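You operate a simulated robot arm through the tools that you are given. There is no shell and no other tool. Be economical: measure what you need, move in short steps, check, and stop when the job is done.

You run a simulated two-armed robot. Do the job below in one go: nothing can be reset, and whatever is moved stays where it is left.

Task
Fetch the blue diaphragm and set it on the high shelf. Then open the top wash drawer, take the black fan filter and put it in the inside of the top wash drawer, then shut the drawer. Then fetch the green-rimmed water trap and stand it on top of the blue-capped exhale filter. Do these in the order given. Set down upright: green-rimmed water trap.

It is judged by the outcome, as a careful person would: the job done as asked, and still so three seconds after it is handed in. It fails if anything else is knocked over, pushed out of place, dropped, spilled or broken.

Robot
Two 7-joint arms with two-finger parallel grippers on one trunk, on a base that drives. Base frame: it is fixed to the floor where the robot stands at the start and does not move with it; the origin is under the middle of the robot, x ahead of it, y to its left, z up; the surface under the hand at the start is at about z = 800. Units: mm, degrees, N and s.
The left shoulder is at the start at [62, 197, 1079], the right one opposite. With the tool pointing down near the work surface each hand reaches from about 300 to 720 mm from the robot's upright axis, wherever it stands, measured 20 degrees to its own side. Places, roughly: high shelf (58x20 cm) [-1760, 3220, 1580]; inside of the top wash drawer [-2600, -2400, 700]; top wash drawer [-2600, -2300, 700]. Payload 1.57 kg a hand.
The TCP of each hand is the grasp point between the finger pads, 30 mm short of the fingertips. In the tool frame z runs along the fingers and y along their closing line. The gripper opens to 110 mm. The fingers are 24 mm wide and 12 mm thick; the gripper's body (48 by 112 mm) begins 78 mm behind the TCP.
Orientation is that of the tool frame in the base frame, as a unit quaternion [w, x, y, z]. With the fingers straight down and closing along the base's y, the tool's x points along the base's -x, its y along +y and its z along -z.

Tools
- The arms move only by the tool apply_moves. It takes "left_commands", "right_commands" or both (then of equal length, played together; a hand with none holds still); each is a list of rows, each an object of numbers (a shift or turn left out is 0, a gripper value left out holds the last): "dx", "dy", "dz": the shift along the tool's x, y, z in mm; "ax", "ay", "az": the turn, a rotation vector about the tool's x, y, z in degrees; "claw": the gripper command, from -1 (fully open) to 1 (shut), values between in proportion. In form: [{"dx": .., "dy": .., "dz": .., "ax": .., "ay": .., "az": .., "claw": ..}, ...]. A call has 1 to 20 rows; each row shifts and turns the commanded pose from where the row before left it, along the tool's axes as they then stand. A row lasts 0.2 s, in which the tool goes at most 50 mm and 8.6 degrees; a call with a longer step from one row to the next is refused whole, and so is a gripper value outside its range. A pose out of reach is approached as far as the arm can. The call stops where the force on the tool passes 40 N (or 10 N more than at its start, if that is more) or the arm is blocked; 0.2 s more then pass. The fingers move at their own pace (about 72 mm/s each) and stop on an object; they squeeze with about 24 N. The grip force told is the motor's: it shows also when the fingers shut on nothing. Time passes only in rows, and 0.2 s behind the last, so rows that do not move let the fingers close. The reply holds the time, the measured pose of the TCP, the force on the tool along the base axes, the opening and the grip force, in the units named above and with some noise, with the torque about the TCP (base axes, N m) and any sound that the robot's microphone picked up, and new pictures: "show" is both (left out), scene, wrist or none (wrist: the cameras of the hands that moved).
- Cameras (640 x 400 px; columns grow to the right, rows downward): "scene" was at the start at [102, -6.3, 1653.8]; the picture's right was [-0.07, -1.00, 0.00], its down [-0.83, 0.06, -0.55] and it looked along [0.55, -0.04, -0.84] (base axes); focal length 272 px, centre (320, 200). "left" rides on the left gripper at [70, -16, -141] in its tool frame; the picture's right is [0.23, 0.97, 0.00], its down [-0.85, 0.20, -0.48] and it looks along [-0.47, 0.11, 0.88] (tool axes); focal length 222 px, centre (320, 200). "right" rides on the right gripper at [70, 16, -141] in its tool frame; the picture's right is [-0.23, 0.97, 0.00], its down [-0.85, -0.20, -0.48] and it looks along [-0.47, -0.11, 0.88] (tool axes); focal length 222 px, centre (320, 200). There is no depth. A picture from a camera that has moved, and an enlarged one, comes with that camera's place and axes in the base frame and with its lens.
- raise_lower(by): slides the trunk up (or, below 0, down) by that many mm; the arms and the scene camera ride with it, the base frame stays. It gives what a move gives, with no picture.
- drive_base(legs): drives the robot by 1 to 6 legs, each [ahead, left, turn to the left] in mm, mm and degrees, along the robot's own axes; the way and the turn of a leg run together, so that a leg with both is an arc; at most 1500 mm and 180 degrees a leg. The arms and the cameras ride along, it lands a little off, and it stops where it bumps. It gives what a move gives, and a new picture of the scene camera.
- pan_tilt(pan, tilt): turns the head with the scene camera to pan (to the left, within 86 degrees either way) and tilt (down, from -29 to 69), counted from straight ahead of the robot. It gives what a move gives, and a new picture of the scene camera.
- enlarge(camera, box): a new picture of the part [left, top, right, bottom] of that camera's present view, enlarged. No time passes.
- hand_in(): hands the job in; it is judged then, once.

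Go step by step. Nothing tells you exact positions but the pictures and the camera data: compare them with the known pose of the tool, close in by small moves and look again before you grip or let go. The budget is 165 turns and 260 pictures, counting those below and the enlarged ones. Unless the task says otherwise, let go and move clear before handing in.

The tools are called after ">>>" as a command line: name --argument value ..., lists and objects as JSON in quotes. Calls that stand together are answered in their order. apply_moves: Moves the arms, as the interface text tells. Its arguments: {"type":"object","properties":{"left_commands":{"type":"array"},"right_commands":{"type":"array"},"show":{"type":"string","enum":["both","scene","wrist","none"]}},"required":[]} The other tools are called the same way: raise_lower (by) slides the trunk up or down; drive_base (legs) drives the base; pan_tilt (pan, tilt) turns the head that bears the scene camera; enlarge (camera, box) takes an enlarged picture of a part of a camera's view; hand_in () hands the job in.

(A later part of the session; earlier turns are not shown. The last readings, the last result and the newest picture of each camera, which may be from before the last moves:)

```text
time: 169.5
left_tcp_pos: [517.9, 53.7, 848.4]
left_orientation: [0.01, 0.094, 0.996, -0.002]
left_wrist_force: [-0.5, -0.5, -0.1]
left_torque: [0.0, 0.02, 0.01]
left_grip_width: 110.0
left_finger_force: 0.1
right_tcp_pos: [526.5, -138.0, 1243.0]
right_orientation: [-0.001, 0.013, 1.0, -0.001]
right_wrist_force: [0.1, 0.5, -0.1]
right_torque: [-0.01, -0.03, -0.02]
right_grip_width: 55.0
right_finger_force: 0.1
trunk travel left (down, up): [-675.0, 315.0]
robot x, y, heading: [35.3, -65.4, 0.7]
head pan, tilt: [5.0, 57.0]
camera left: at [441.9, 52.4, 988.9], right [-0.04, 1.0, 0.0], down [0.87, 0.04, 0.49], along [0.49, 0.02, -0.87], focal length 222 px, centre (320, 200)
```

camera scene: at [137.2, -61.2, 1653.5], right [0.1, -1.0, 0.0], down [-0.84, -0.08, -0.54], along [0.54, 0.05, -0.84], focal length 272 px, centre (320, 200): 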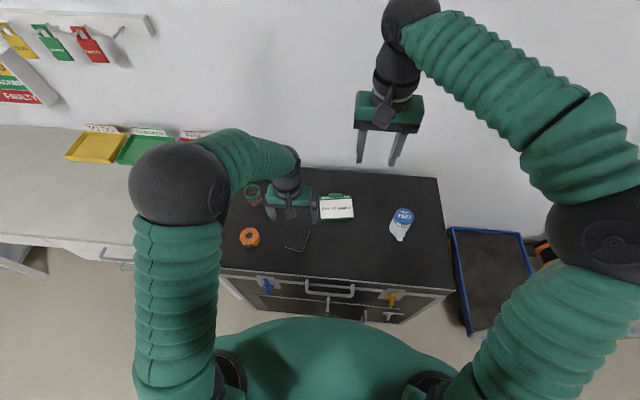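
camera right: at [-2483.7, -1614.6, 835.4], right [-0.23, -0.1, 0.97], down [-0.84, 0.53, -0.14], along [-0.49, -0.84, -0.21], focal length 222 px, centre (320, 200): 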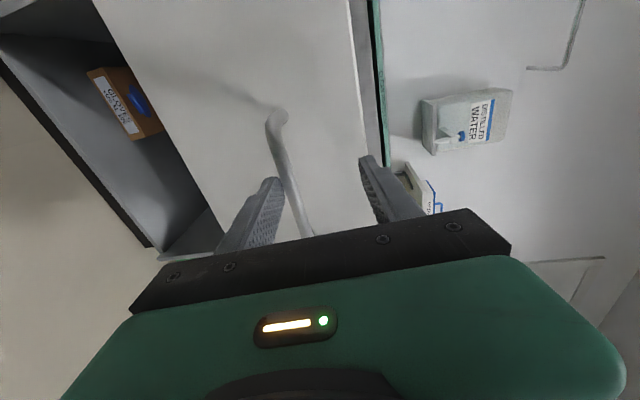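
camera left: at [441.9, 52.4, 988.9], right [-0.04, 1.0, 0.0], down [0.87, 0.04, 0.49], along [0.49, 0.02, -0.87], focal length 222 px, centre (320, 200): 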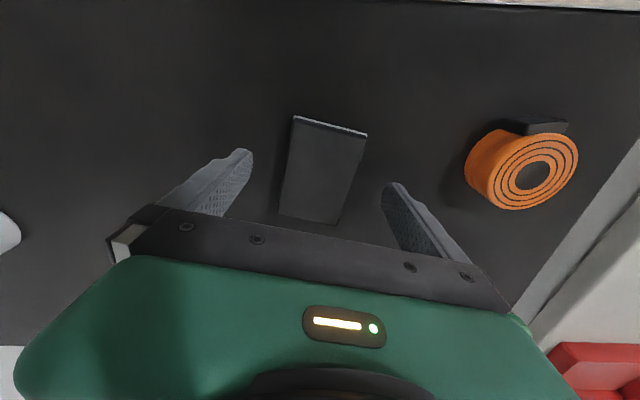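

Aligned. I descend 14 mm more and close.

>>> apply_moves --left_commands '[{"dz": 7}, {"dz": 7}, {}, {"claw": 1}, {}, {}, {}, {}]' --show "wrist"

```text
time: 171.3
left_tcp_pos: [519.3, 53.1, 834.2]
left_orientation: [0.01, 0.094, 0.996, -0.001]
left_wrist_force: [0.1, 0.2, -0.1]
left_torque: [0.0, 0.0, -0.04]
left_grip_width: 57.1
left_finger_force: 24.0
right_tcp_pos: [527.1, -139.4, 1243.4]
right_orientation: [-0.002, 0.013, 1.0, -0.002]
right_wrist_force: [0.3, -0.7, -0.1]
right_torque: [-0.01, 0.01, -0.06]
right_grip_width: 54.9
right_finger_force: 0.0
trunk travel left (down, up): [-675.0, 315.0]
robot x, y, heading: [33.1, -65.0, 0.4]
head pan, tilt: [5.0, 57.0]
camera left: at [442.9, 52.6, 974.9], right [-0.04, 1.0, 0.0], down [0.87, 0.04, 0.49], along [0.49, 0.02, -0.87], focal length 222 px, centre (320, 200)
```

left: 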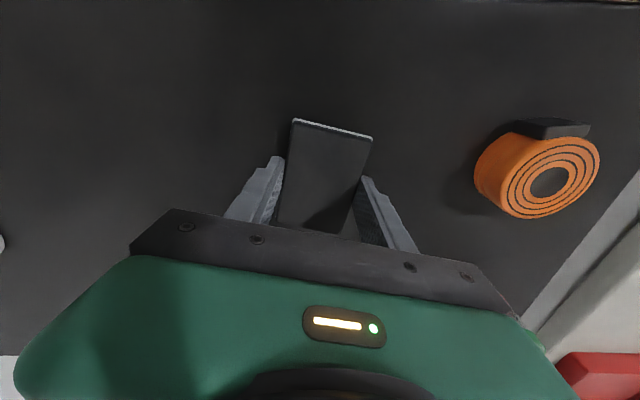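

The filter is gripped at 57 mm. I lift it.

>>> apply_moves --left_commands '[{"dz": -15}, {"dz": -40}, {"dz": -45}, {"dz": -45}, {"dz": -45}, {"dz": -45}, {"dz": -45}, {"dz": -45}]'

```text
time: 173.1
left_tcp_pos: [513.3, 58.8, 1162.0]
left_orientation: [0.01, 0.094, 0.995, -0.001]
left_wrist_force: [-0.4, 0.2, 0.0]
left_torque: [0.0, 0.03, -0.02]
left_grip_width: 56.8
left_finger_force: 24.2
right_tcp_pos: [526.3, -139.7, 1244.4]
right_orientation: [0.0, 0.013, 1.0, 0.0]
right_wrist_force: [0.5, 0.5, 0.0]
right_torque: [0.03, -0.02, -0.01]
right_grip_width: 55.0
right_finger_force: 0.1
trunk travel left (down, up): [-675.0, 315.0]
robot x, y, heading: [34.2, -67.3, 0.9]
head pan, tilt: [5.0, 57.0]
camera scene: at [136.4, -60.8, 1653.5], right [0.1, -1.0, 0.0], down [-0.84, -0.08, -0.54], along [0.54, 0.05, -0.84], focal length 272 px, centre (320, 200)
camera left: at [437.5, 56.9, 1302.9], right [-0.04, 1.0, -0.01], down [0.87, 0.04, 0.49], along [0.49, 0.02, -0.87], focal length 222 px, centre (320, 200)
```

scene: 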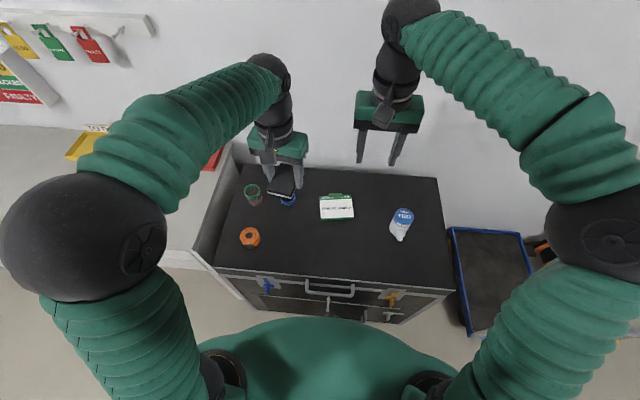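
left: 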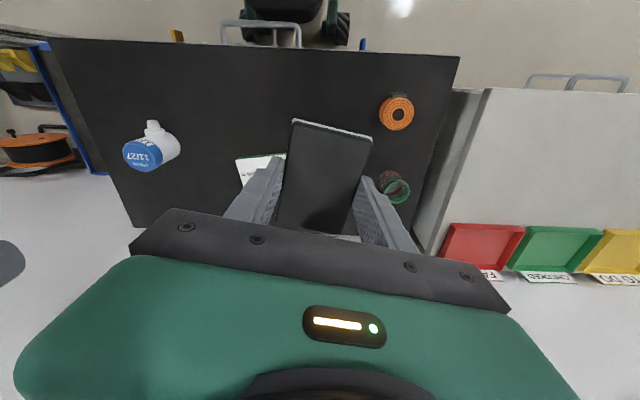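

The filter is held. I drive back to the open drawer along the same way.

>>> drive_base --legs '[[-600, 0, 0], [0, -1250, 0], [0, 0, -90], [0, -1000, 0], [0, -920, 0]]'

>>> pan_tilt --pan 0 --tilt 50

```text
time: 195.4
left_tcp_pos: [-2340.2, -1822.5, 1160.8]
left_orientation: [0.005, 0.77, 0.638, -0.007]
left_wrist_force: [0.2, 0.0, -0.5]
left_torque: [0.0, -0.02, 0.03]
left_grip_width: 56.8
left_finger_force: 23.9
right_tcp_pos: [-2535.6, -1833.7, 1244.0]
right_orientation: [-0.003, 0.715, 0.699, 0.0]
right_wrist_force: [-0.2, 0.6, -0.2]
right_torque: [0.0, 0.01, -0.01]
right_grip_width: 55.1
right_finger_force: 0.0
trunk travel left (down, up): [-675.0, 315.0]
robot x, y, heading: [-2467.3, -1342.4, -89.4]
head pan, tilt: [5.0, 57.0]
camera scene: at [-2458.1, -1447.2, 1653.4], right [-1.0, -0.1, 0.0], down [-0.08, 0.84, -0.54], along [0.05, -0.54, -0.84], focal length 272 px, centre (320, 200)
```

scene: 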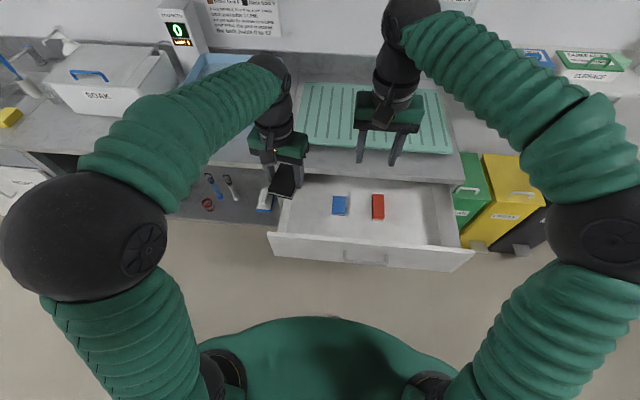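

```text
time: 196.1
left_tcp_pos: [-2341.8, -1821.1, 1161.6]
left_orientation: [0.006, 0.77, 0.637, -0.007]
left_wrist_force: [-0.6, 0.1, -0.2]
left_torque: [0.0, 0.03, 0.01]
left_grip_width: 56.9
left_finger_force: 23.9
right_tcp_pos: [-2536.9, -1833.0, 1243.7]
right_orientation: [-0.001, 0.716, 0.699, 0.0]
right_wrist_force: [-0.4, -0.1, -0.4]
right_torque: [0.0, 0.04, -0.01]
right_grip_width: 55.0
right_finger_force: 0.1
trunk travel left (down, up): [-675.0, 315.0]
robot x, y, heading: [-2468.0, -1342.8, -89.5]
head pan, tilt: [0.0, 50.0]
camera scene: at [-2466.5, -1454.9, 1662.3], right [-1.0, -0.01, 0.0], down [-0.01, 0.77, -0.64], along [0.01, -0.64, -0.77], focal length 272 px, centre (320, 200)
```

scene: 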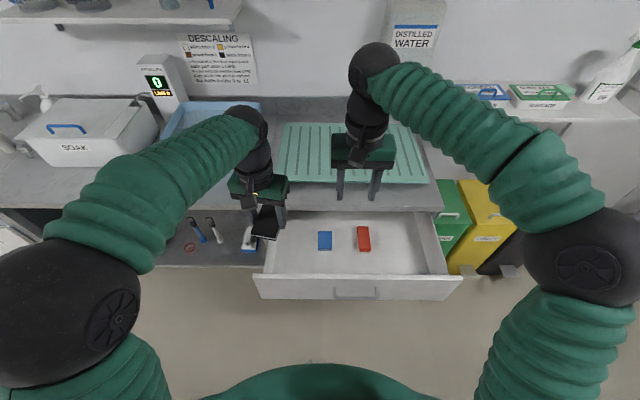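

Blocks sit in the middle of the drawer; the left front area around (-2385, -1925) is free. I drive ahead 104 mm and right 44 mm so the filter is above it.

>>> drive_base --legs '[[104, -44, 0]]'

>>> apply_moves --left_commands '[{"az": -5.7}, {"az": -5.7}, {"dz": 45}, {"dz": 45}, {"dz": 45}, {"dz": 45}, {"dz": 45}, {}]'

```text
time: 197.3
left_tcp_pos: [-2370.5, -1924.1, 1162.2]
left_orientation: [0.004, 0.77, 0.637, -0.012]
left_wrist_force: [0.4, 0.1, -0.1]
left_torque: [-0.02, 0.08, -0.01]
left_grip_width: 56.6
left_finger_force: 23.7
right_tcp_pos: [-2565.8, -1935.1, 1244.6]
right_orientation: [-0.003, 0.715, 0.7, -0.003]
right_wrist_force: [1.0, -0.4, 0.2]
right_torque: [-0.02, 0.07, 0.03]
right_grip_width: 54.9
right_finger_force: 0.1
trunk travel left (down, up): [-675.0, 315.0]
robot x, y, heading: [-2503.7, -1450.3, -89.2]
head pan, tilt: [0.0, 50.0]
camera scene: at [-2491.9, -1555.4, 1662.6], right [-1.0, -0.01, 0.01], down [-0.01, 0.77, -0.64], along [0.0, -0.64, -0.77], focal length 272 px, centre (320, 200)
```

scene: 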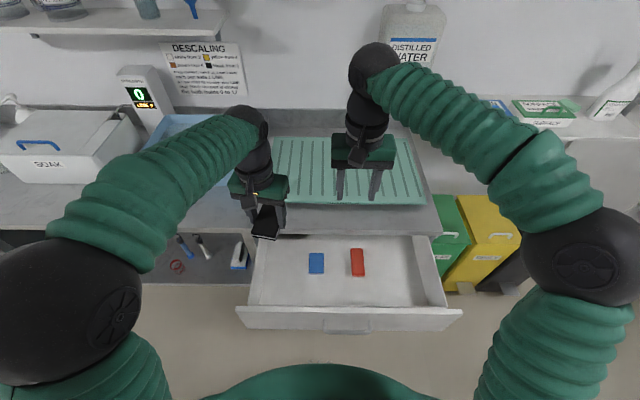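

```text
time: 199.1
left_tcp_pos: [-2380.6, -1928.5, 936.1]
left_orientation: [0.007, 0.703, 0.712, -0.009]
left_wrist_force: [-0.7, 1.3, -0.8]
left_torque: [-0.02, 0.02, 0.03]
left_grip_width: 56.7
left_finger_force: 24.1
right_tcp_pos: [-2576.0, -1936.0, 1244.7]
right_orientation: [0.0, 0.715, 0.699, -0.001]
right_wrist_force: [0.9, 0.5, 0.7]
right_torque: [-0.03, 0.0, 0.02]
right_grip_width: 54.9
right_finger_force: 0.1
trunk travel left (down, up): [-675.0, 315.0]
robot x, y, heading: [-2507.0, -1448.3, -89.3]
head pan, tilt: [0.0, 50.0]
camera scene: at [-2506.1, -1558.5, 1662.5], right [-1.0, -0.01, 0.0], down [-0.01, 0.77, -0.64], along [0.01, -0.64, -0.77], focal length 272 px, centre (320, 200)
camera left: at [-2397.0, -1853.7, 1078.0], right [0.97, 0.24, -0.01], down [0.21, -0.84, 0.5], along [0.11, -0.48, -0.87], focal length 222 px, centre (320, 200)
```

scene: 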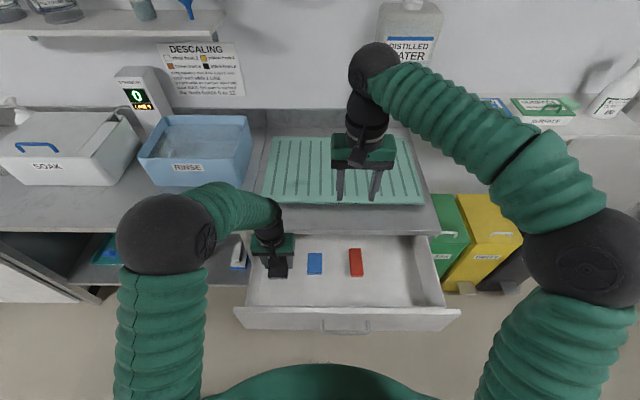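
left: 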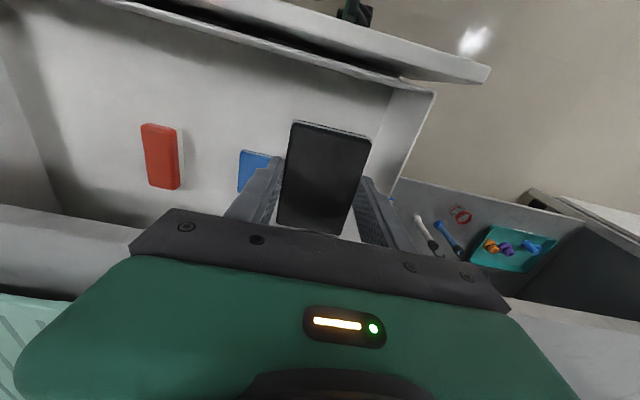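

Clear on all sides. I lower into the drawer.

>>> apply_moves --left_commands '[{"dz": 35}, {"dz": 35}, {"dz": 35}, {"dz": 25}, {}]'

```text
time: 200.3
left_tcp_pos: [-2381.3, -1932.1, 806.7]
left_orientation: [0.006, 0.703, 0.711, -0.008]
left_wrist_force: [0.8, -0.5, 0.0]
left_torque: [-0.05, -0.01, 0.0]
left_grip_width: 56.7
left_finger_force: 24.2
right_tcp_pos: [-2577.8, -1936.5, 1244.8]
right_orientation: [-0.001, 0.714, 0.7, 0.0]
right_wrist_force: [-0.1, 0.3, 0.2]
right_torque: [-0.04, 0.01, -0.01]
right_grip_width: 55.1
right_finger_force: 0.1
trunk travel left (down, up): [-675.0, 315.0]
robot x, y, heading: [-2512.5, -1446.3, -89.3]
head pan, tilt: [0.0, 50.0]
camera scene: at [-2507.7, -1559.6, 1662.4], right [-1.0, -0.01, 0.0], down [-0.01, 0.77, -0.64], along [0.01, -0.64, -0.77], focal length 272 px, centre (320, 200)
camera left: at [-2398.3, -1858.2, 947.0], right [0.97, 0.24, -0.01], down [0.21, -0.84, 0.49], along [0.11, -0.48, -0.87], focal length 222 px, centre (320, 200)
```

scene: 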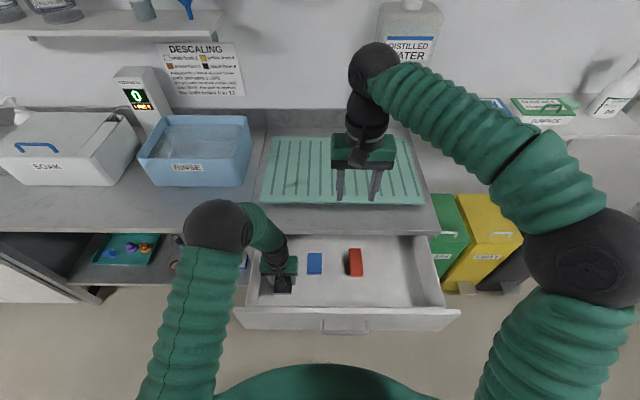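
left: 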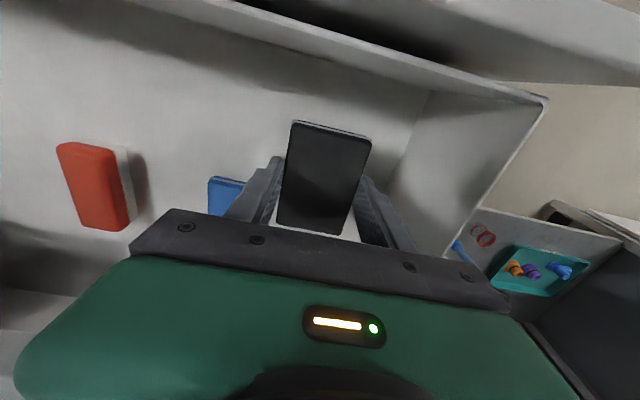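

I continue down in small steps, watching for contact.

>>> apply_moves --left_commands '[{"dz": 8}, {"dz": 8}, {"dz": 5}, {"dz": 4}, {}]' --show "wrist"

```text
time: 201.5
left_tcp_pos: [-2382.5, -1932.0, 782.5]
left_orientation: [0.006, 0.703, 0.711, -0.009]
left_wrist_force: [1.0, -0.1, -0.7]
left_torque: [-0.01, -0.01, 0.03]
left_grip_width: 56.8
left_finger_force: 23.9
right_tcp_pos: [-2578.6, -1937.4, 1243.8]
right_orientation: [-0.001, 0.715, 0.7, 0.0]
right_wrist_force: [-0.2, 0.2, -0.7]
right_torque: [-0.01, -0.01, -0.01]
right_grip_width: 55.2
right_finger_force: 0.1
trunk travel left (down, up): [-675.0, 315.0]
robot x, y, heading: [-2508.1, -1450.6, -89.4]
head pan, tilt: [0.0, 50.0]
camera left: at [-2401.0, -1858.8, 922.6], right [0.97, 0.24, -0.01], down [0.21, -0.84, 0.49], along [0.11, -0.48, -0.87], focal length 222 px, centre (320, 200)
```

left: 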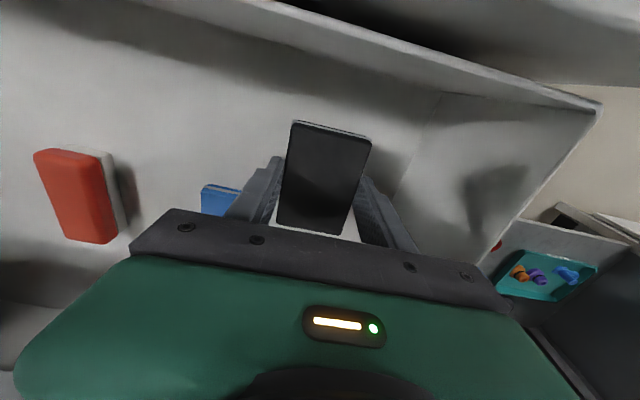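

>>> apply_moves --left_commands '[{"dz": 4}, {"dz": 4}, {"dz": 3}, {"dz": 3}, {}]' --show "wrist"

```text
time: 202.7
left_tcp_pos: [-2381.9, -1932.3, 767.2]
left_orientation: [0.006, 0.703, 0.711, -0.008]
left_wrist_force: [-0.3, 0.3, -0.4]
left_torque: [0.03, 0.04, 0.0]
left_grip_width: 56.8
left_finger_force: 23.8
right_tcp_pos: [-2578.3, -1938.1, 1245.3]
right_orientation: [-0.002, 0.714, 0.7, 0.0]
right_wrist_force: [-0.1, -0.1, -0.4]
right_torque: [0.01, -0.01, -0.02]
right_grip_width: 54.8
right_finger_force: 0.2
trunk travel left (down, up): [-675.0, 315.0]
robot x, y, heading: [-2506.2, -1448.0, -89.6]
head pan, tilt: [0.0, 50.0]
camera left: at [-2401.4, -1859.1, 908.8], right [0.97, 0.24, -0.01], down [0.21, -0.84, 0.49], along [0.11, -0.48, -0.87], focal length 222 px, centre (320, 200)
```

left: 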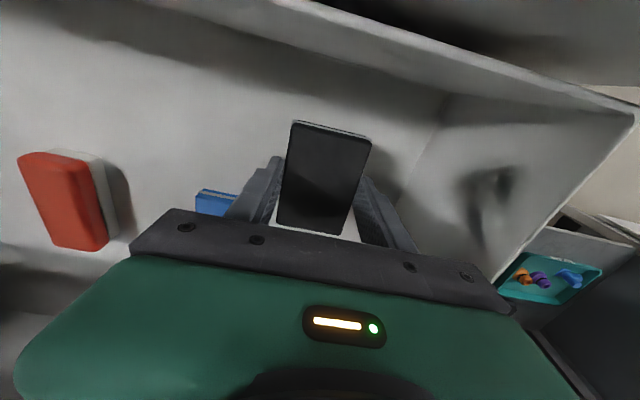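

>>> apply_moves --left_commands '[{"dz": 4}, {"dz": 4}, {"dz": 4}, {"dz": 3}, {}]' --show "none"

```text
time: 203.9
left_tcp_pos: [-2383.9, -1932.5, 752.9]
left_orientation: [0.006, 0.703, 0.711, -0.008]
left_wrist_force: [0.9, 0.2, -0.5]
left_torque: [-0.01, -0.03, -0.01]
left_grip_width: 56.8
left_finger_force: 23.4
right_tcp_pos: [-2577.9, -1936.5, 1243.7]
right_orientation: [-0.001, 0.714, 0.7, 0.0]
right_wrist_force: [0.4, -0.3, 0.4]
right_torque: [-0.04, 0.02, -0.03]
right_grip_width: 55.0
right_finger_force: 0.0
trunk travel left (down, up): [-675.0, 315.0]
robot x, y, heading: [-2505.8, -1447.7, -89.3]
head pan, tilt: [0.0, 50.0]
```

>>> apply_moves --left_commands '[{"dz": 4}, {"dz": 4}, {"dz": 4}, {"dz": 3}, {}]' --show "wrist"

```text
time: 205.1
left_tcp_pos: [-2383.9, -1933.4, 736.7]
left_orientation: [0.005, 0.703, 0.711, -0.008]
left_wrist_force: [0.4, 0.1, -0.5]
left_torque: [-0.02, 0.03, 0.0]
left_grip_width: 56.8
left_finger_force: 23.8
right_tcp_pos: [-2577.1, -1937.4, 1244.5]
right_orientation: [-0.001, 0.714, 0.7, 0.0]
right_wrist_force: [0.6, 0.0, -0.1]
right_torque: [0.02, 0.0, -0.04]
right_grip_width: 54.9
right_finger_force: 0.1
trunk travel left (down, up): [-675.0, 315.0]
robot x, y, heading: [-2504.4, -1447.9, -89.4]
head pan, tilt: [0.0, 50.0]
camera left: at [-2401.0, -1860.2, 877.6], right [0.97, 0.24, -0.01], down [0.21, -0.84, 0.49], along [0.11, -0.48, -0.87], focal length 222 px, centre (320, 200)
```

left: 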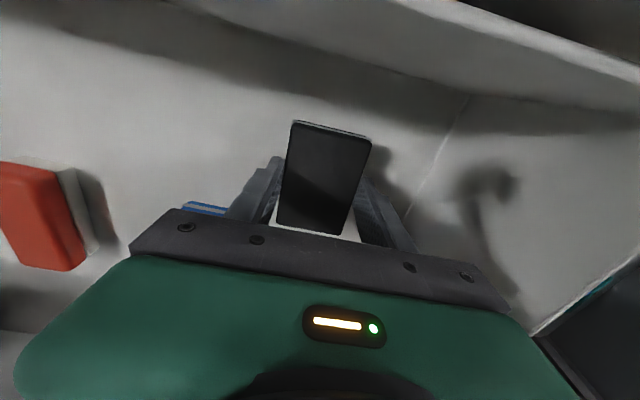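

>>> apply_moves --left_commands '[{"dz": 4}, {"dz": 4}, {"dz": 2}, {"dz": 2}, {"dz": 2}, {}]' --show "none"

```text
time: 206.5
left_tcp_pos: [-2382.6, -1933.9, 725.1]
left_orientation: [0.005, 0.703, 0.711, -0.008]
left_wrist_force: [0.6, -0.5, -0.8]
left_torque: [0.02, -0.01, 0.01]
left_grip_width: 56.8
left_finger_force: 24.0
right_tcp_pos: [-2578.9, -1936.9, 1244.6]
right_orientation: [-0.001, 0.715, 0.699, 0.0]
right_wrist_force: [0.0, -0.1, 0.5]
right_torque: [0.0, -0.01, 0.02]
right_grip_width: 55.0
right_finger_force: 0.0
trunk travel left (down, up): [-675.0, 315.0]
robot x, y, heading: [-2507.7, -1449.3, -89.6]
head pan, tilt: [0.0, 50.0]
```

>>> apply_moves --left_commands '[{"dz": 2}, {"dz": 2}, {"dz": 2}, {"dz": 2}, {"dz": 2}, {}]' --show "wrist"

```text
time: 207.9
left_tcp_pos: [-2382.5, -1934.6, 714.5]
left_orientation: [0.005, 0.703, 0.711, -0.008]
left_wrist_force: [0.3, -0.7, -0.1]
left_torque: [-0.01, 0.0, -0.01]
left_grip_width: 56.6
left_finger_force: 23.5
right_tcp_pos: [-2576.3, -1936.7, 1243.9]
right_orientation: [-0.001, 0.715, 0.699, 0.0]
right_wrist_force: [0.5, 0.1, -0.2]
right_torque: [0.01, 0.0, 0.01]
right_grip_width: 54.9
right_finger_force: 0.0
trunk travel left (down, up): [-675.0, 315.0]
robot x, y, heading: [-2508.6, -1443.8, -89.4]
head pan, tilt: [0.0, 50.0]
camera left: at [-2401.2, -1860.6, 855.1], right [0.97, 0.24, -0.01], down [0.21, -0.84, 0.49], along [0.11, -0.48, -0.87], focal length 222 px, centre (320, 200)
```

left: 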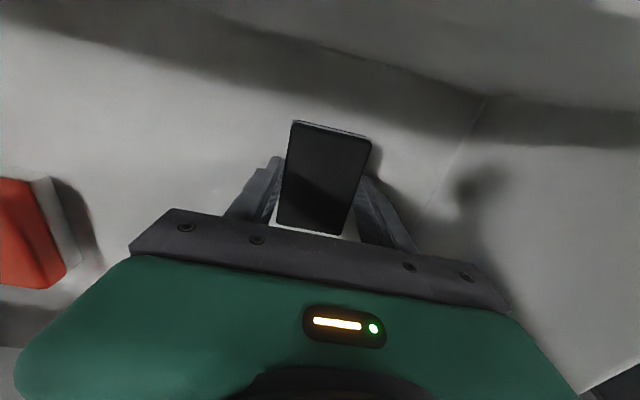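

>>> apply_moves --left_commands '[{"dz": 2}, {"dz": 2}, {"dz": 2}, {"dz": 2}, {"dz": 2}, {"dz": 2}, {}]' --show "none"

```text
time: 209.5
left_tcp_pos: [-2382.1, -1934.6, 704.6]
left_orientation: [0.007, 0.703, 0.711, -0.009]
left_wrist_force: [1.7, 0.1, 30.9]
left_torque: [0.29, -0.16, -0.06]
left_grip_width: 56.9
left_finger_force: 24.0
right_tcp_pos: [-2579.0, -1935.0, 1245.6]
right_orientation: [0.0, 0.715, 0.699, 0.0]
right_wrist_force: [0.6, -0.8, -0.2]
right_torque: [0.01, 0.06, 0.0]
right_grip_width: 55.0
right_finger_force: 0.1
trunk travel left (down, up): [-675.0, 315.0]
robot x, y, heading: [-2508.9, -1448.1, -89.3]
head pan, tilt: [0.0, 50.0]
```

Contact with the drawer floor. I ease off, open a little, and rise straight out.

>>> apply_moves --left_commands '[{"dz": -2}, {"claw": -0.45}, {}, {}, {"dz": -20}, {"dz": -40}, {"dz": -45}, {"dz": -45}, {"dz": -45}, {"dz": -45}, {"dz": -45}, {"dz": -45}]'

```text
time: 212.1
left_tcp_pos: [-2382.6, -1925.0, 1033.6]
left_orientation: [0.006, 0.703, 0.711, -0.008]
left_wrist_force: [0.1, -0.1, -0.3]
left_torque: [-0.03, 0.0, 0.02]
left_grip_width: 80.0
left_finger_force: 0.1
right_tcp_pos: [-2577.6, -1935.4, 1244.9]
right_orientation: [-0.001, 0.714, 0.7, 0.0]
right_wrist_force: [-0.4, -0.1, -0.3]
right_torque: [0.03, -0.04, -0.04]
right_grip_width: 55.0
right_finger_force: 0.1
trunk travel left (down, up): [-675.0, 315.0]
robot x, y, heading: [-2509.8, -1451.1, -89.5]
head pan, tilt: [0.0, 50.0]
camera scene: at [-2507.4, -1557.6, 1662.5], right [-1.0, -0.01, 0.0], down [-0.01, 0.77, -0.64], along [0.01, -0.64, -0.77], focal length 272 px, centre (320, 200)
camera left: at [-2400.7, -1852.5, 1173.7], right [0.97, 0.24, -0.01], down [0.21, -0.84, 0.5], along [0.11, -0.48, -0.87], focal length 222 px, centre (320, 200)
```

scene: 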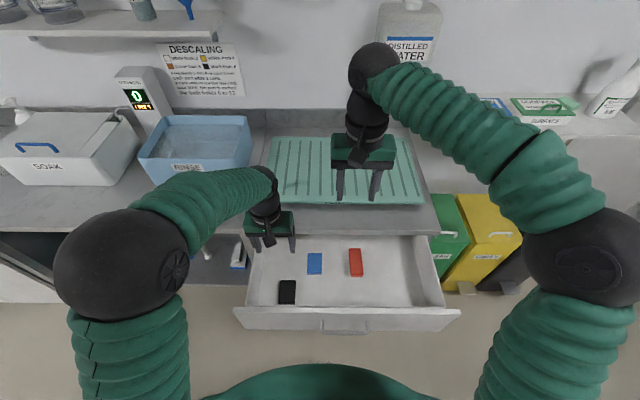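
left: 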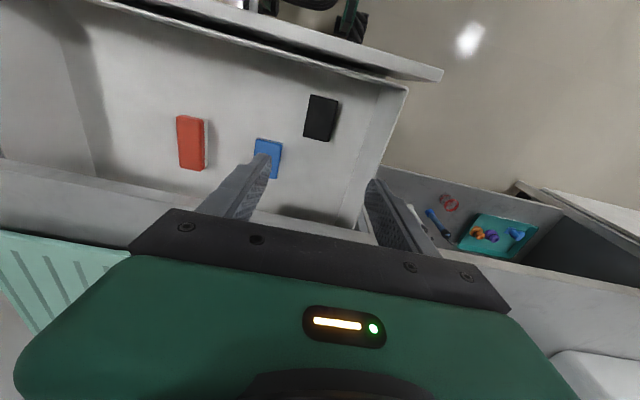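

The filter lies in the drawer. I back up, then lower the closed right hand in front of the handle to push the drawer shut.

>>> drive_base --legs '[[-220, 0, 0]]'

>>> apply_moves --right_commands '[{"dz": 45, "claw": 1}, {"dz": 45}, {"dz": 45}, {"dz": 45}, {"dz": 45}, {"dz": 45}, {"dz": 45}, {"dz": 45}, {"dz": 45}, {"dz": 45}, {"dz": 20}, {}]' --left_commands '[{"dz": -40}, {"dz": -40}, {"dz": -40}, {}, {}, {}, {}, {}, {}, {}, {}, {}]'

```text
time: 213.8
left_tcp_pos: [-2383.4, -1708.1, 1030.9]
left_orientation: [0.005, 0.702, 0.712, -0.008]
left_wrist_force: [-0.3, -0.2, -1.1]
left_torque: [0.0, -0.02, 0.02]
left_grip_width: 79.9
left_finger_force: 0.0
right_tcp_pos: [-2579.6, -1719.9, 1243.7]
right_orientation: [-0.002, 0.714, 0.7, 0.002]
right_wrist_force: [0.0, 0.9, 0.3]
right_torque: [0.0, 0.04, -0.02]
right_grip_width: 54.9
right_finger_force: 0.1
trunk travel left (down, up): [-675.0, 315.0]
robot x, y, heading: [-2510.7, -1228.2, -89.2]
head pan, tilt: [0.0, 50.0]
camera scene: at [-2509.4, -1343.5, 1662.0], right [-1.0, -0.01, 0.0], down [-0.01, 0.77, -0.64], along [0.01, -0.64, -0.77], focal length 272 px, centre (320, 200)
```

scene: 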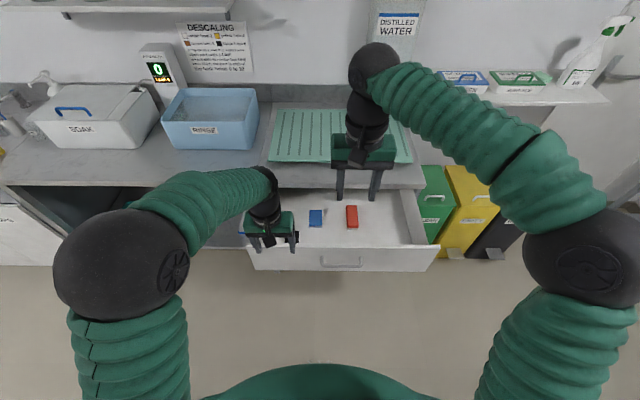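

```text
time: 216.4
left_tcp_pos: [-2382.1, -1702.3, 1153.5]
left_orientation: [0.006, 0.703, 0.711, -0.009]
left_wrist_force: [0.1, -0.3, -0.3]
left_torque: [-0.04, -0.04, 0.02]
left_grip_width: 79.9
left_finger_force: 0.0
right_tcp_pos: [-2581.3, -1714.5, 775.1]
right_orientation: [0.0, 0.714, 0.7, -0.001]
right_wrist_force: [0.6, -0.2, -0.1]
right_torque: [0.02, -0.05, -0.05]
right_grip_width: 0.1
right_finger_force: 21.4
trunk travel left (down, up): [-675.0, 315.0]
robot x, y, heading: [-2510.3, -1229.5, -89.2]
head pan, tilt: [0.0, 50.0]
camera scene: at [-2509.0, -1338.9, 1662.4], right [-1.0, -0.01, 0.0], down [-0.01, 0.77, -0.64], along [0.01, -0.64, -0.77], focal length 272 px, centre (320, 200)
camera right: at [-2562.7, -1645.5, 915.9], right [0.97, -0.25, 0.0], down [-0.21, -0.85, 0.48], along [-0.12, -0.46, -0.88], focal length 222 px, centre (320, 200)
camera left: at [-2400.2, -1628.1, 1294.1], right [0.97, 0.24, -0.01], down [0.21, -0.84, 0.5], along [0.11, -0.48, -0.87], focal length 222 px, centre (320, 200)
```

scene: 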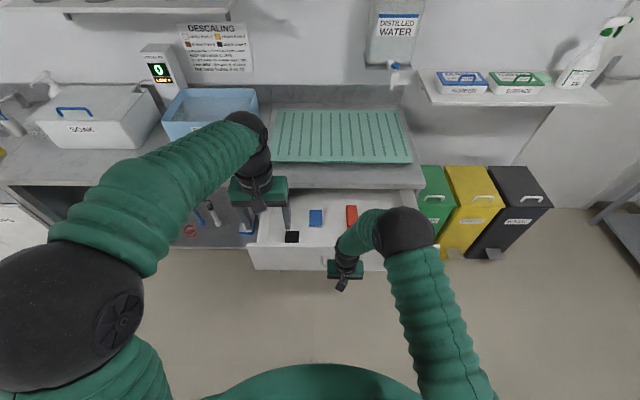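
right: 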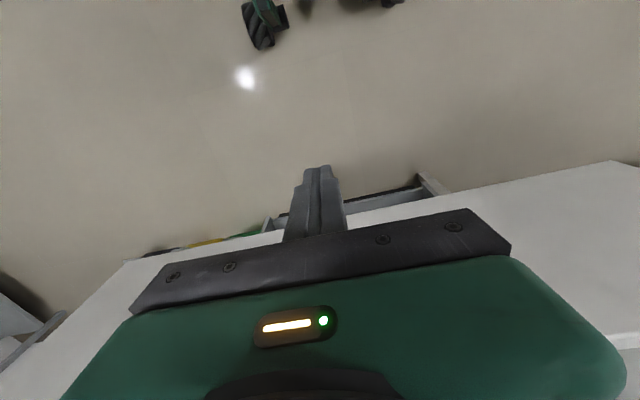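
left: 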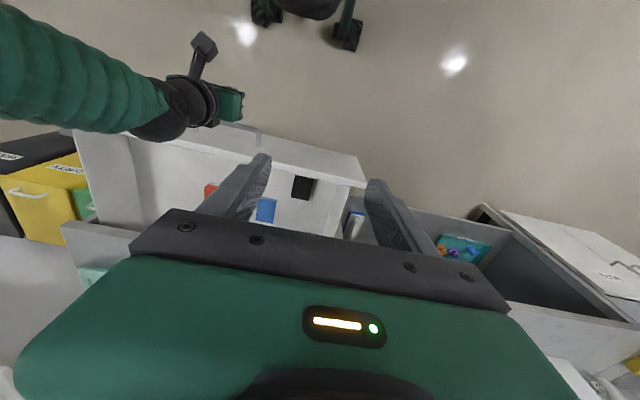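

Pushing with an upright hand might bring the gripper body against the counter edge, so I raise it slightly and tilt the fingers forward to push the panel above the bar.

>>> apply_moves --right_commands '[{"dz": -30}, {"dz": -22}, {"ay": -8.2}, {"ay": -8.2}, {"ay": -8.2}, {"ay": -8.2}, {"ay": -8.2}, {}]' --show "wrist"

>>> pan_tilt --pan 0 --tilt 55

```text
time: 218.0
left_tcp_pos: [-2383.6, -1700.7, 1151.9]
left_orientation: [0.008, 0.702, 0.712, -0.009]
left_wrist_force: [0.1, -0.4, -0.7]
left_torque: [0.03, -0.01, -0.02]
left_grip_width: 79.8
left_finger_force: 0.1
right_tcp_pos: [-2653.3, -1736.4, 835.2]
right_orientation: [0.218, 0.734, 0.593, -0.249]
right_wrist_force: [0.1, 0.7, 0.2]
right_torque: [-0.01, 0.05, 0.0]
right_grip_width: 0.0
right_finger_force: 21.5
trunk travel left (down, up): [-675.0, 315.0]
robot x, y, heading: [-2512.1, -1224.9, -89.0]
head pan, tilt: [0.0, 50.0]
stopped in row 7 (right hand): the arm was blocked; the commanded pose is now the measured one
camera right: at [-2610.0, -1600.4, 901.6], right [0.91, -0.37, 0.16], down [-0.29, -0.32, 0.9], along [-0.28, -0.87, -0.4], focal length 222 px, centre (320, 200)
```

right: 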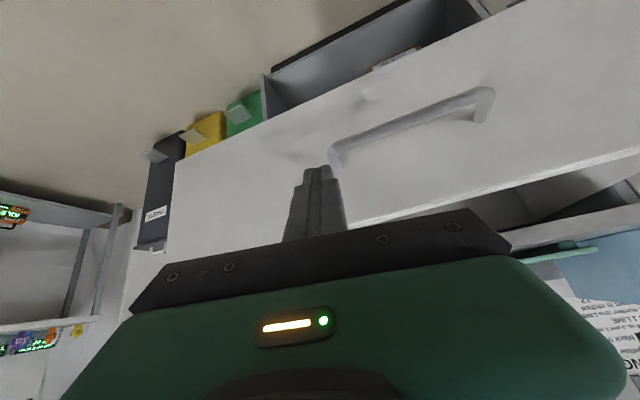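

```text
time: 218.6
left_tcp_pos: [-2381.7, -1701.1, 1153.7]
left_orientation: [0.007, 0.703, 0.711, -0.01]
left_wrist_force: [-0.5, -0.4, -0.1]
left_torque: [-0.03, -0.01, -0.02]
left_grip_width: 79.9
left_finger_force: 0.1
right_tcp_pos: [-2652.7, -1735.6, 835.6]
right_orientation: [0.215, 0.733, 0.594, -0.251]
right_wrist_force: [-0.5, -0.2, -0.2]
right_torque: [0.0, -0.01, -0.01]
right_grip_width: 0.0
right_finger_force: 21.5
trunk travel left (down, up): [-675.0, 315.0]
robot x, y, heading: [-2510.7, -1228.5, -89.4]
head pan, tilt: [0.0, 55.0]
camera scene: at [-2509.1, -1334.2, 1655.3], right [-1.0, -0.01, 0.0], down [-0.01, 0.82, -0.57], along [0.01, -0.57, -0.82], focal length 272 px, centre (320, 200)
```

scene: 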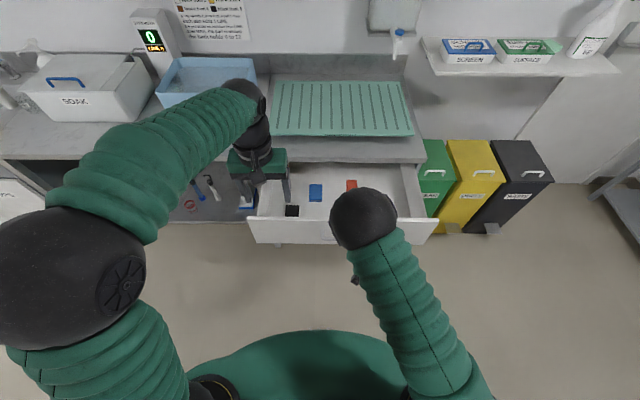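

The hand is tilted and slightly to the right, but the closed tips face the panel above the bar. I drive ahead to push the drawer most of the way.

>>> drive_base --legs '[[200, 0, 0]]'

```text
time: 220.2
left_tcp_pos: [-2380.3, -1896.8, 1155.0]
left_orientation: [0.007, 0.703, 0.711, -0.01]
left_wrist_force: [-0.1, 0.3, -0.5]
left_torque: [-0.02, -0.02, 0.0]
left_grip_width: 79.6
left_finger_force: 0.0
right_tcp_pos: [-2651.0, -1931.1, 835.4]
right_orientation: [0.216, 0.733, 0.594, -0.25]
right_wrist_force: [0.6, 0.2, -0.2]
right_torque: [0.01, -0.06, -0.04]
right_grip_width: 0.1
right_finger_force: 22.2
trunk travel left (down, up): [-675.0, 315.0]
robot x, y, heading: [-2506.9, -1419.8, -89.2]
head pan, tilt: [0.0, 55.0]
camera scene: at [-2506.6, -1527.2, 1655.7], right [-1.0, -0.01, 0.0], down [-0.01, 0.82, -0.57], along [0.01, -0.57, -0.82], focal length 272 px, centre (320, 200)
```

scene: 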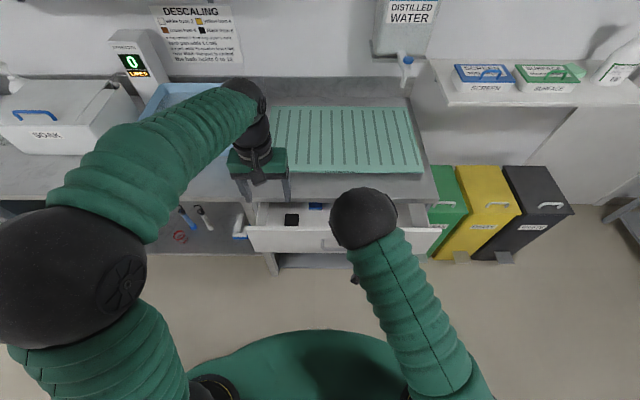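

It is closing smoothly. I continue.

>>> drive_base --legs '[[105, 0, 0]]'

>>> drive_base --legs '[[20, 0, 0]]'

```text
time: 221.4
left_tcp_pos: [-2379.8, -2001.7, 1155.6]
left_orientation: [0.008, 0.702, 0.712, -0.01]
left_wrist_force: [0.4, 0.3, 0.7]
left_torque: [0.03, 0.02, 0.03]
left_grip_width: 79.8
left_finger_force: 0.1
right_tcp_pos: [-2649.4, -2037.6, 838.5]
right_orientation: [0.218, 0.734, 0.593, -0.25]
right_wrist_force: [0.5, 0.2, 0.3]
right_torque: [-0.02, 0.04, 0.0]
right_grip_width: 0.1
right_finger_force: 21.4
trunk travel left (down, up): [-675.0, 315.0]
robot x, y, heading: [-2505.4, -1533.6, -89.4]
head pan, tilt: [0.0, 55.0]
camera scene: at [-2506.4, -1633.1, 1656.0], right [-1.0, -0.01, 0.0], down [-0.01, 0.82, -0.57], along [0.01, -0.57, -0.82], focal length 272 px, centre (320, 200)
```

scene: 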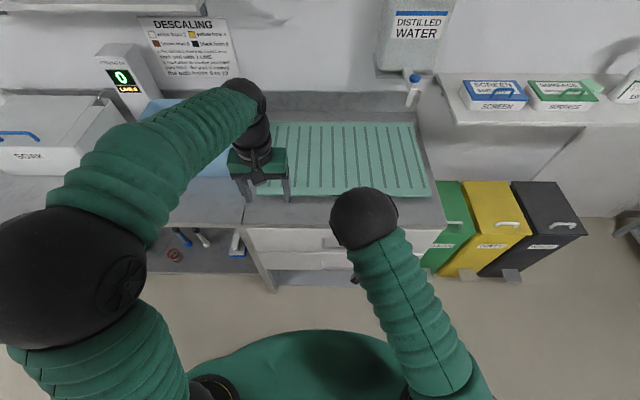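

```text
time: 222.3
left_tcp_pos: [-2378.3, -2018.8, 1155.6]
left_orientation: [0.008, 0.702, 0.712, -0.01]
left_wrist_force: [0.2, 0.5, -0.1]
left_torque: [0.01, 0.02, 0.0]
left_grip_width: 79.6
left_finger_force: 0.1
right_tcp_pos: [-2653.9, -2051.9, 834.9]
right_orientation: [0.214, 0.736, 0.591, -0.251]
right_wrist_force: [-0.3, 0.5, -0.5]
right_torque: [0.0, -0.02, 0.01]
right_grip_width: 0.0
right_finger_force: 21.2
trunk travel left (down, up): [-675.0, 315.0]
robot x, y, heading: [-2504.4, -1549.7, -89.2]
head pan, tilt: [0.0, 55.0]
stopped in leg 1: the force on the tool passed its limit at 45 N (the readings are from after the stop); the commanded pose is now the measured one
camera scene: at [-2506.1, -1654.0, 1656.0], right [-1.0, -0.01, 0.0], down [-0.01, 0.82, -0.57], along [0.01, -0.57, -0.82], focal length 272 px, centre (320, 200)
```

scene: 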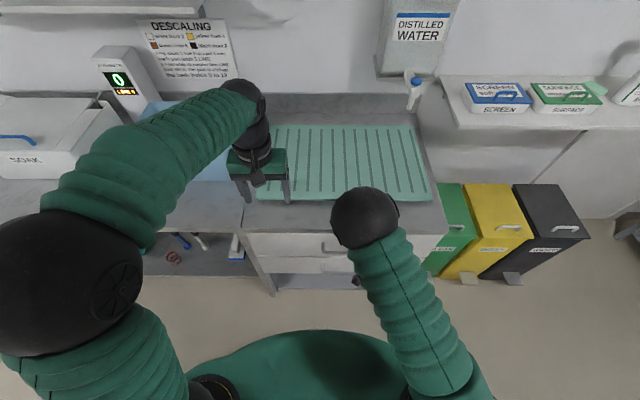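

It stopped on force, likely fully shut. I check with the wrist camera.

>>> apply_moves --right_commands '[{}]' --show "wrist"

>>> enlarge --camera "scene" --box '[220, 180, 460, 300]'

```text
time: 222.7
left_tcp_pos: [-2378.5, -2018.8, 1155.1]
left_orientation: [0.009, 0.702, 0.712, -0.01]
left_wrist_force: [0.1, 0.0, 0.0]
left_torque: [0.03, -0.01, -0.04]
left_grip_width: 79.7
left_finger_force: 0.0
right_tcp_pos: [-2653.3, -2050.4, 836.4]
right_orientation: [0.213, 0.737, 0.591, -0.251]
right_wrist_force: [0.2, -0.4, -0.4]
right_torque: [0.04, -0.01, 0.03]
right_grip_width: 0.0
right_finger_force: 21.4
trunk travel left (down, up): [-675.0, 315.0]
robot x, y, heading: [-2503.9, -1549.2, -89.4]
head pan, tilt: [0.0, 55.0]
camera right: at [-2608.2, -1915.7, 903.3], right [0.91, -0.38, 0.16], down [-0.29, -0.32, 0.9], along [-0.29, -0.87, -0.4], focal length 222 px, centre (320, 200)
```

right: 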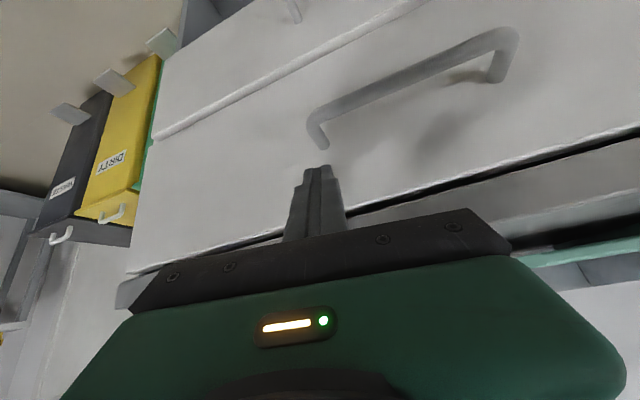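

```text
2.67 times, centred on (340, 240) of scene
camera zoom: at [-2505.5, -1654.0, 1655.9], right [-1.0, -0.01, 0.0], down [-0.01, 0.82, -0.57], along [0.01, -0.57, -0.82], focal length 724 px, centre (267, 93)
```

zoom: 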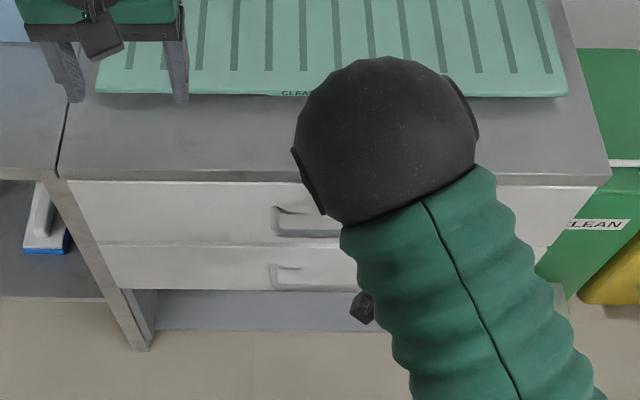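

It looks shut; one more small push to be sure.

>>> drive_base --legs '[[15, 0, 0]]'

>>> apply_moves --right_commands '[{}]' --show "wrist"

```text
time: 223.5
left_tcp_pos: [-2377.9, -2027.2, 1156.6]
left_orientation: [0.009, 0.702, 0.712, -0.013]
left_wrist_force: [0.0, 0.8, 0.7]
left_torque: [0.0, -0.03, 0.02]
left_grip_width: 79.9
left_finger_force: 0.0
right_tcp_pos: [-2654.2, -2051.5, 833.3]
right_orientation: [0.204, 0.739, 0.593, -0.246]
right_wrist_force: [1.6, 14.6, 11.4]
right_torque: [-0.08, -0.07, 0.12]
right_grip_width: 0.0
right_finger_force: 21.7
trunk travel left (down, up): [-675.0, 315.0]
robot x, y, heading: [-2503.8, -1560.7, -89.4]
head pan, tilt: [0.0, 55.0]
stopped in leg 1: the force on the tool passed its limit at 49 N (the readings are from after the stop); the commanded pose is now the measured one
camera scene: at [-2504.7, -1660.4, 1656.4], right [-1.0, -0.01, 0.0], down [-0.01, 0.82, -0.57], along [0.01, -0.57, -0.82], focal length 272 px, centre (320, 200)
```

scene: 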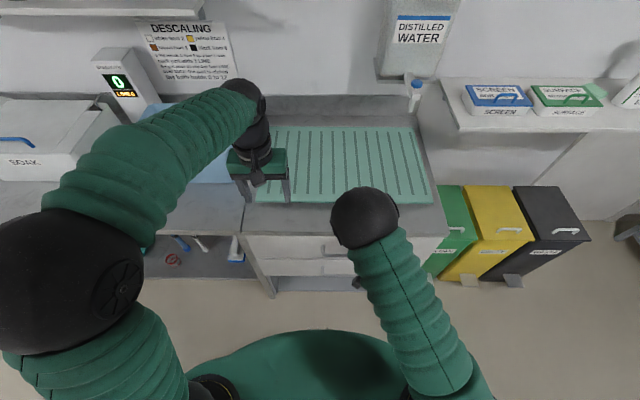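

```text
time: 223.9
left_tcp_pos: [-2378.5, -2026.9, 1157.7]
left_orientation: [0.01, 0.703, 0.711, -0.012]
left_wrist_force: [0.7, -1.1, -0.1]
left_torque: [-0.03, -0.02, 0.01]
left_grip_width: 79.8
left_finger_force: 0.1
right_tcp_pos: [-2653.8, -2051.8, 833.3]
right_orientation: [0.203, 0.74, 0.593, -0.245]
right_wrist_force: [-0.2, 15.9, 7.0]
right_torque: [0.11, -0.07, 0.1]
right_grip_width: 0.2
right_finger_force: 21.4
trunk travel left (down, up): [-675.0, 315.0]
robot x, y, heading: [-2504.6, -1559.8, -89.2]
head pan, tilt: [0.0, 55.0]
camera right: at [-2608.9, -1918.3, 903.2], right [0.91, -0.38, 0.15], down [-0.29, -0.34, 0.9], along [-0.29, -0.86, -0.42], focal length 222 px, centre (320, 200)
```

right: 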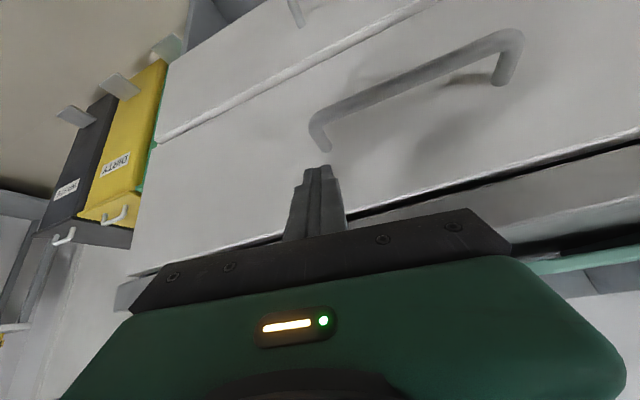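

The drawer is fully shut. I back away and bring the right hand upright and up again.

>>> drive_base --legs '[[-320, 0, 0]]'

>>> apply_moves --right_commands '[{"ax": -0.7, "ay": 7.4, "az": -2.44}, {"ax": -0.7, "ay": 7.4, "az": -2.44}, {"ax": -0.7, "ay": 7.4, "az": -2.44}, {"ax": -0.7, "ay": 7.4, "az": -2.44}, {"ax": -0.7, "ay": 7.4, "az": -2.44}, {"dz": -45}, {"dz": -45}, {"dz": -45}, {"dz": -45}, {"dz": -45}, {"dz": -45}, {"dz": -45}, {"dz": -45}, {"dz": -40, "claw": -1}, {}]' --show "scene"

```text
time: 226.1
left_tcp_pos: [-2381.8, -1708.3, 1155.8]
left_orientation: [0.007, 0.701, 0.713, -0.009]
left_wrist_force: [-0.5, 0.2, -0.6]
left_torque: [0.02, 0.0, 0.02]
left_grip_width: 80.0
left_finger_force: 0.1
right_tcp_pos: [-2657.4, -1733.5, 830.3]
right_orientation: [0.203, 0.738, 0.595, -0.244]
right_wrist_force: [-0.1, 0.4, -0.4]
right_torque: [-0.01, -0.03, 0.01]
right_grip_width: 0.0
right_finger_force: 21.3
trunk travel left (down, up): [-675.0, 315.0]
robot x, y, heading: [-2515.1, -1239.1, -89.2]
head pan, tilt: [0.0, 55.0]
camera scene: at [-2509.4, -1346.3, 1655.8], right [-1.0, -0.02, 0.0], down [-0.01, 0.82, -0.57], along [0.01, -0.57, -0.82], focal length 272 px, centre (320, 200)
```

scene: 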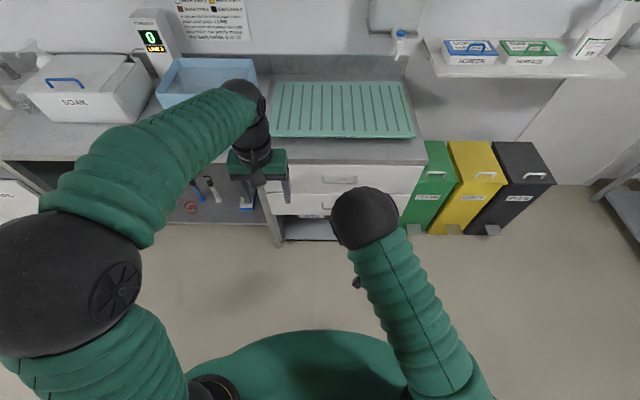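

```text
time: 229.3
left_tcp_pos: [-2381.7, -1706.0, 1155.6]
left_orientation: [0.008, 0.7, 0.714, -0.011]
left_wrist_force: [0.3, 0.0, -0.8]
left_torque: [-0.02, 0.02, -0.03]
left_grip_width: 79.8
left_finger_force: 0.1
right_tcp_pos: [-2658.6, -1730.1, 1234.3]
right_orientation: [0.001, 0.705, 0.71, -0.002]
right_wrist_force: [-0.8, -0.4, 0.2]
right_torque: [0.02, -0.01, -0.06]
right_grip_width: 81.1
right_finger_force: 0.1
trunk travel left (down, up): [-675.0, 315.0]
robot x, y, heading: [-2509.7, -1237.5, -89.2]
head pan, tilt: [0.0, 55.0]
camera scene: at [-2510.1, -1343.8, 1655.9], right [-1.0, -0.02, 0.0], down [-0.01, 0.82, -0.57], along [0.01, -0.57, -0.82], focal length 272 px, centre (320, 200)
```

scene: 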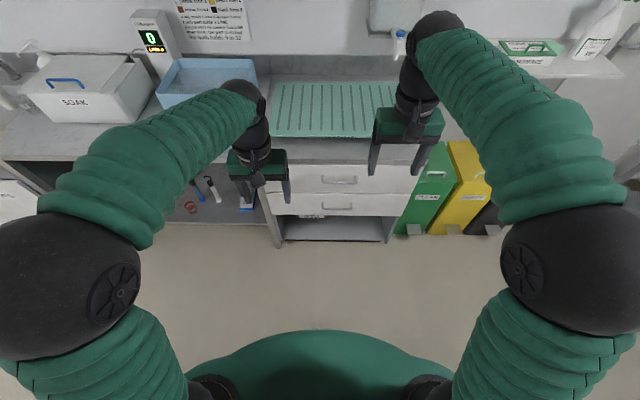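

The drawer is shut with the filter inside. I return to the cart for the water trap.

>>> drive_base --legs '[[0, 500, 0], [100, 700, 0], [0, 700, 0], [0, 0, 91], [300, 1380, 0]]'

>>> pan_tilt --pan 0 --tilt 45

```text
time: 249.7
left_tcp_pos: [170.7, 205.6, 1155.7]
left_orientation: [0.015, 0.001, 1.0, -0.001]
left_wrist_force: [-0.4, 0.2, -0.9]
left_torque: [0.0, 0.0, -0.01]
left_grip_width: 79.8
left_finger_force: 0.1
right_tcp_pos: [190.1, -71.8, 1233.5]
right_orientation: [0.002, 0.005, 1.0, 0.001]
right_wrist_force: [0.4, -0.7, -1.3]
right_torque: [0.03, -0.02, 0.01]
right_grip_width: 109.7
right_finger_force: 0.1
trunk travel left (down, up): [-675.0, 315.0]
robot x, y, heading: [-300.0, 87.7, -0.4]
head pan, tilt: [0.0, 55.0]
camera scene: at [-196.2, 83.7, 1655.9], right [0.0, -1.0, 0.0], down [-0.82, 0.0, -0.57], along [0.57, 0.0, -0.82], focal length 272 px, centre (320, 200)
```

scene: 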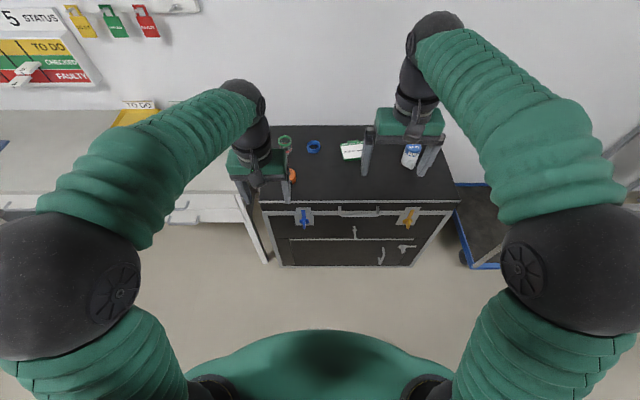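

```text
time: 250.4
left_tcp_pos: [169.3, 206.9, 1156.7]
left_orientation: [0.015, 0.001, 1.0, -0.002]
left_wrist_force: [-0.4, 0.8, -0.1]
left_torque: [0.02, -0.01, 0.01]
left_grip_width: 79.7
left_finger_force: 0.0
right_tcp_pos: [188.9, -69.4, 1233.8]
right_orientation: [0.002, 0.005, 1.0, 0.0]
right_wrist_force: [0.1, 0.4, -0.1]
right_torque: [0.03, 0.02, -0.01]
right_grip_width: 110.0
right_finger_force: 0.2
trunk travel left (down, up): [-675.0, 315.0]
robot x, y, heading: [-299.7, 87.9, 0.0]
head pan, tilt: [0.0, 45.0]
camera scene: at [-186.6, 85.9, 1669.3], right [0.0, -1.0, 0.0], down [-0.71, 0.0, -0.71], along [0.71, 0.0, -0.71], focal length 272 px, centre (320, 200)
```

scene: 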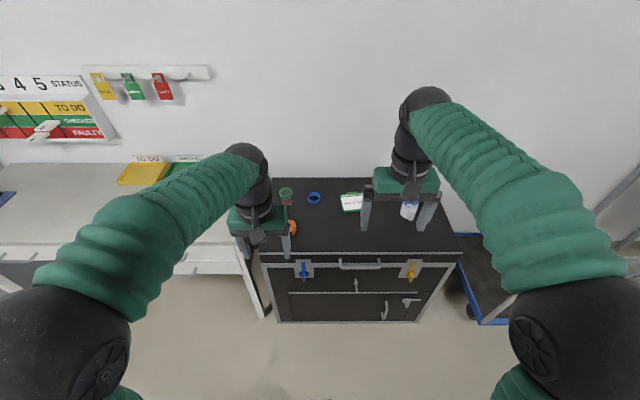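

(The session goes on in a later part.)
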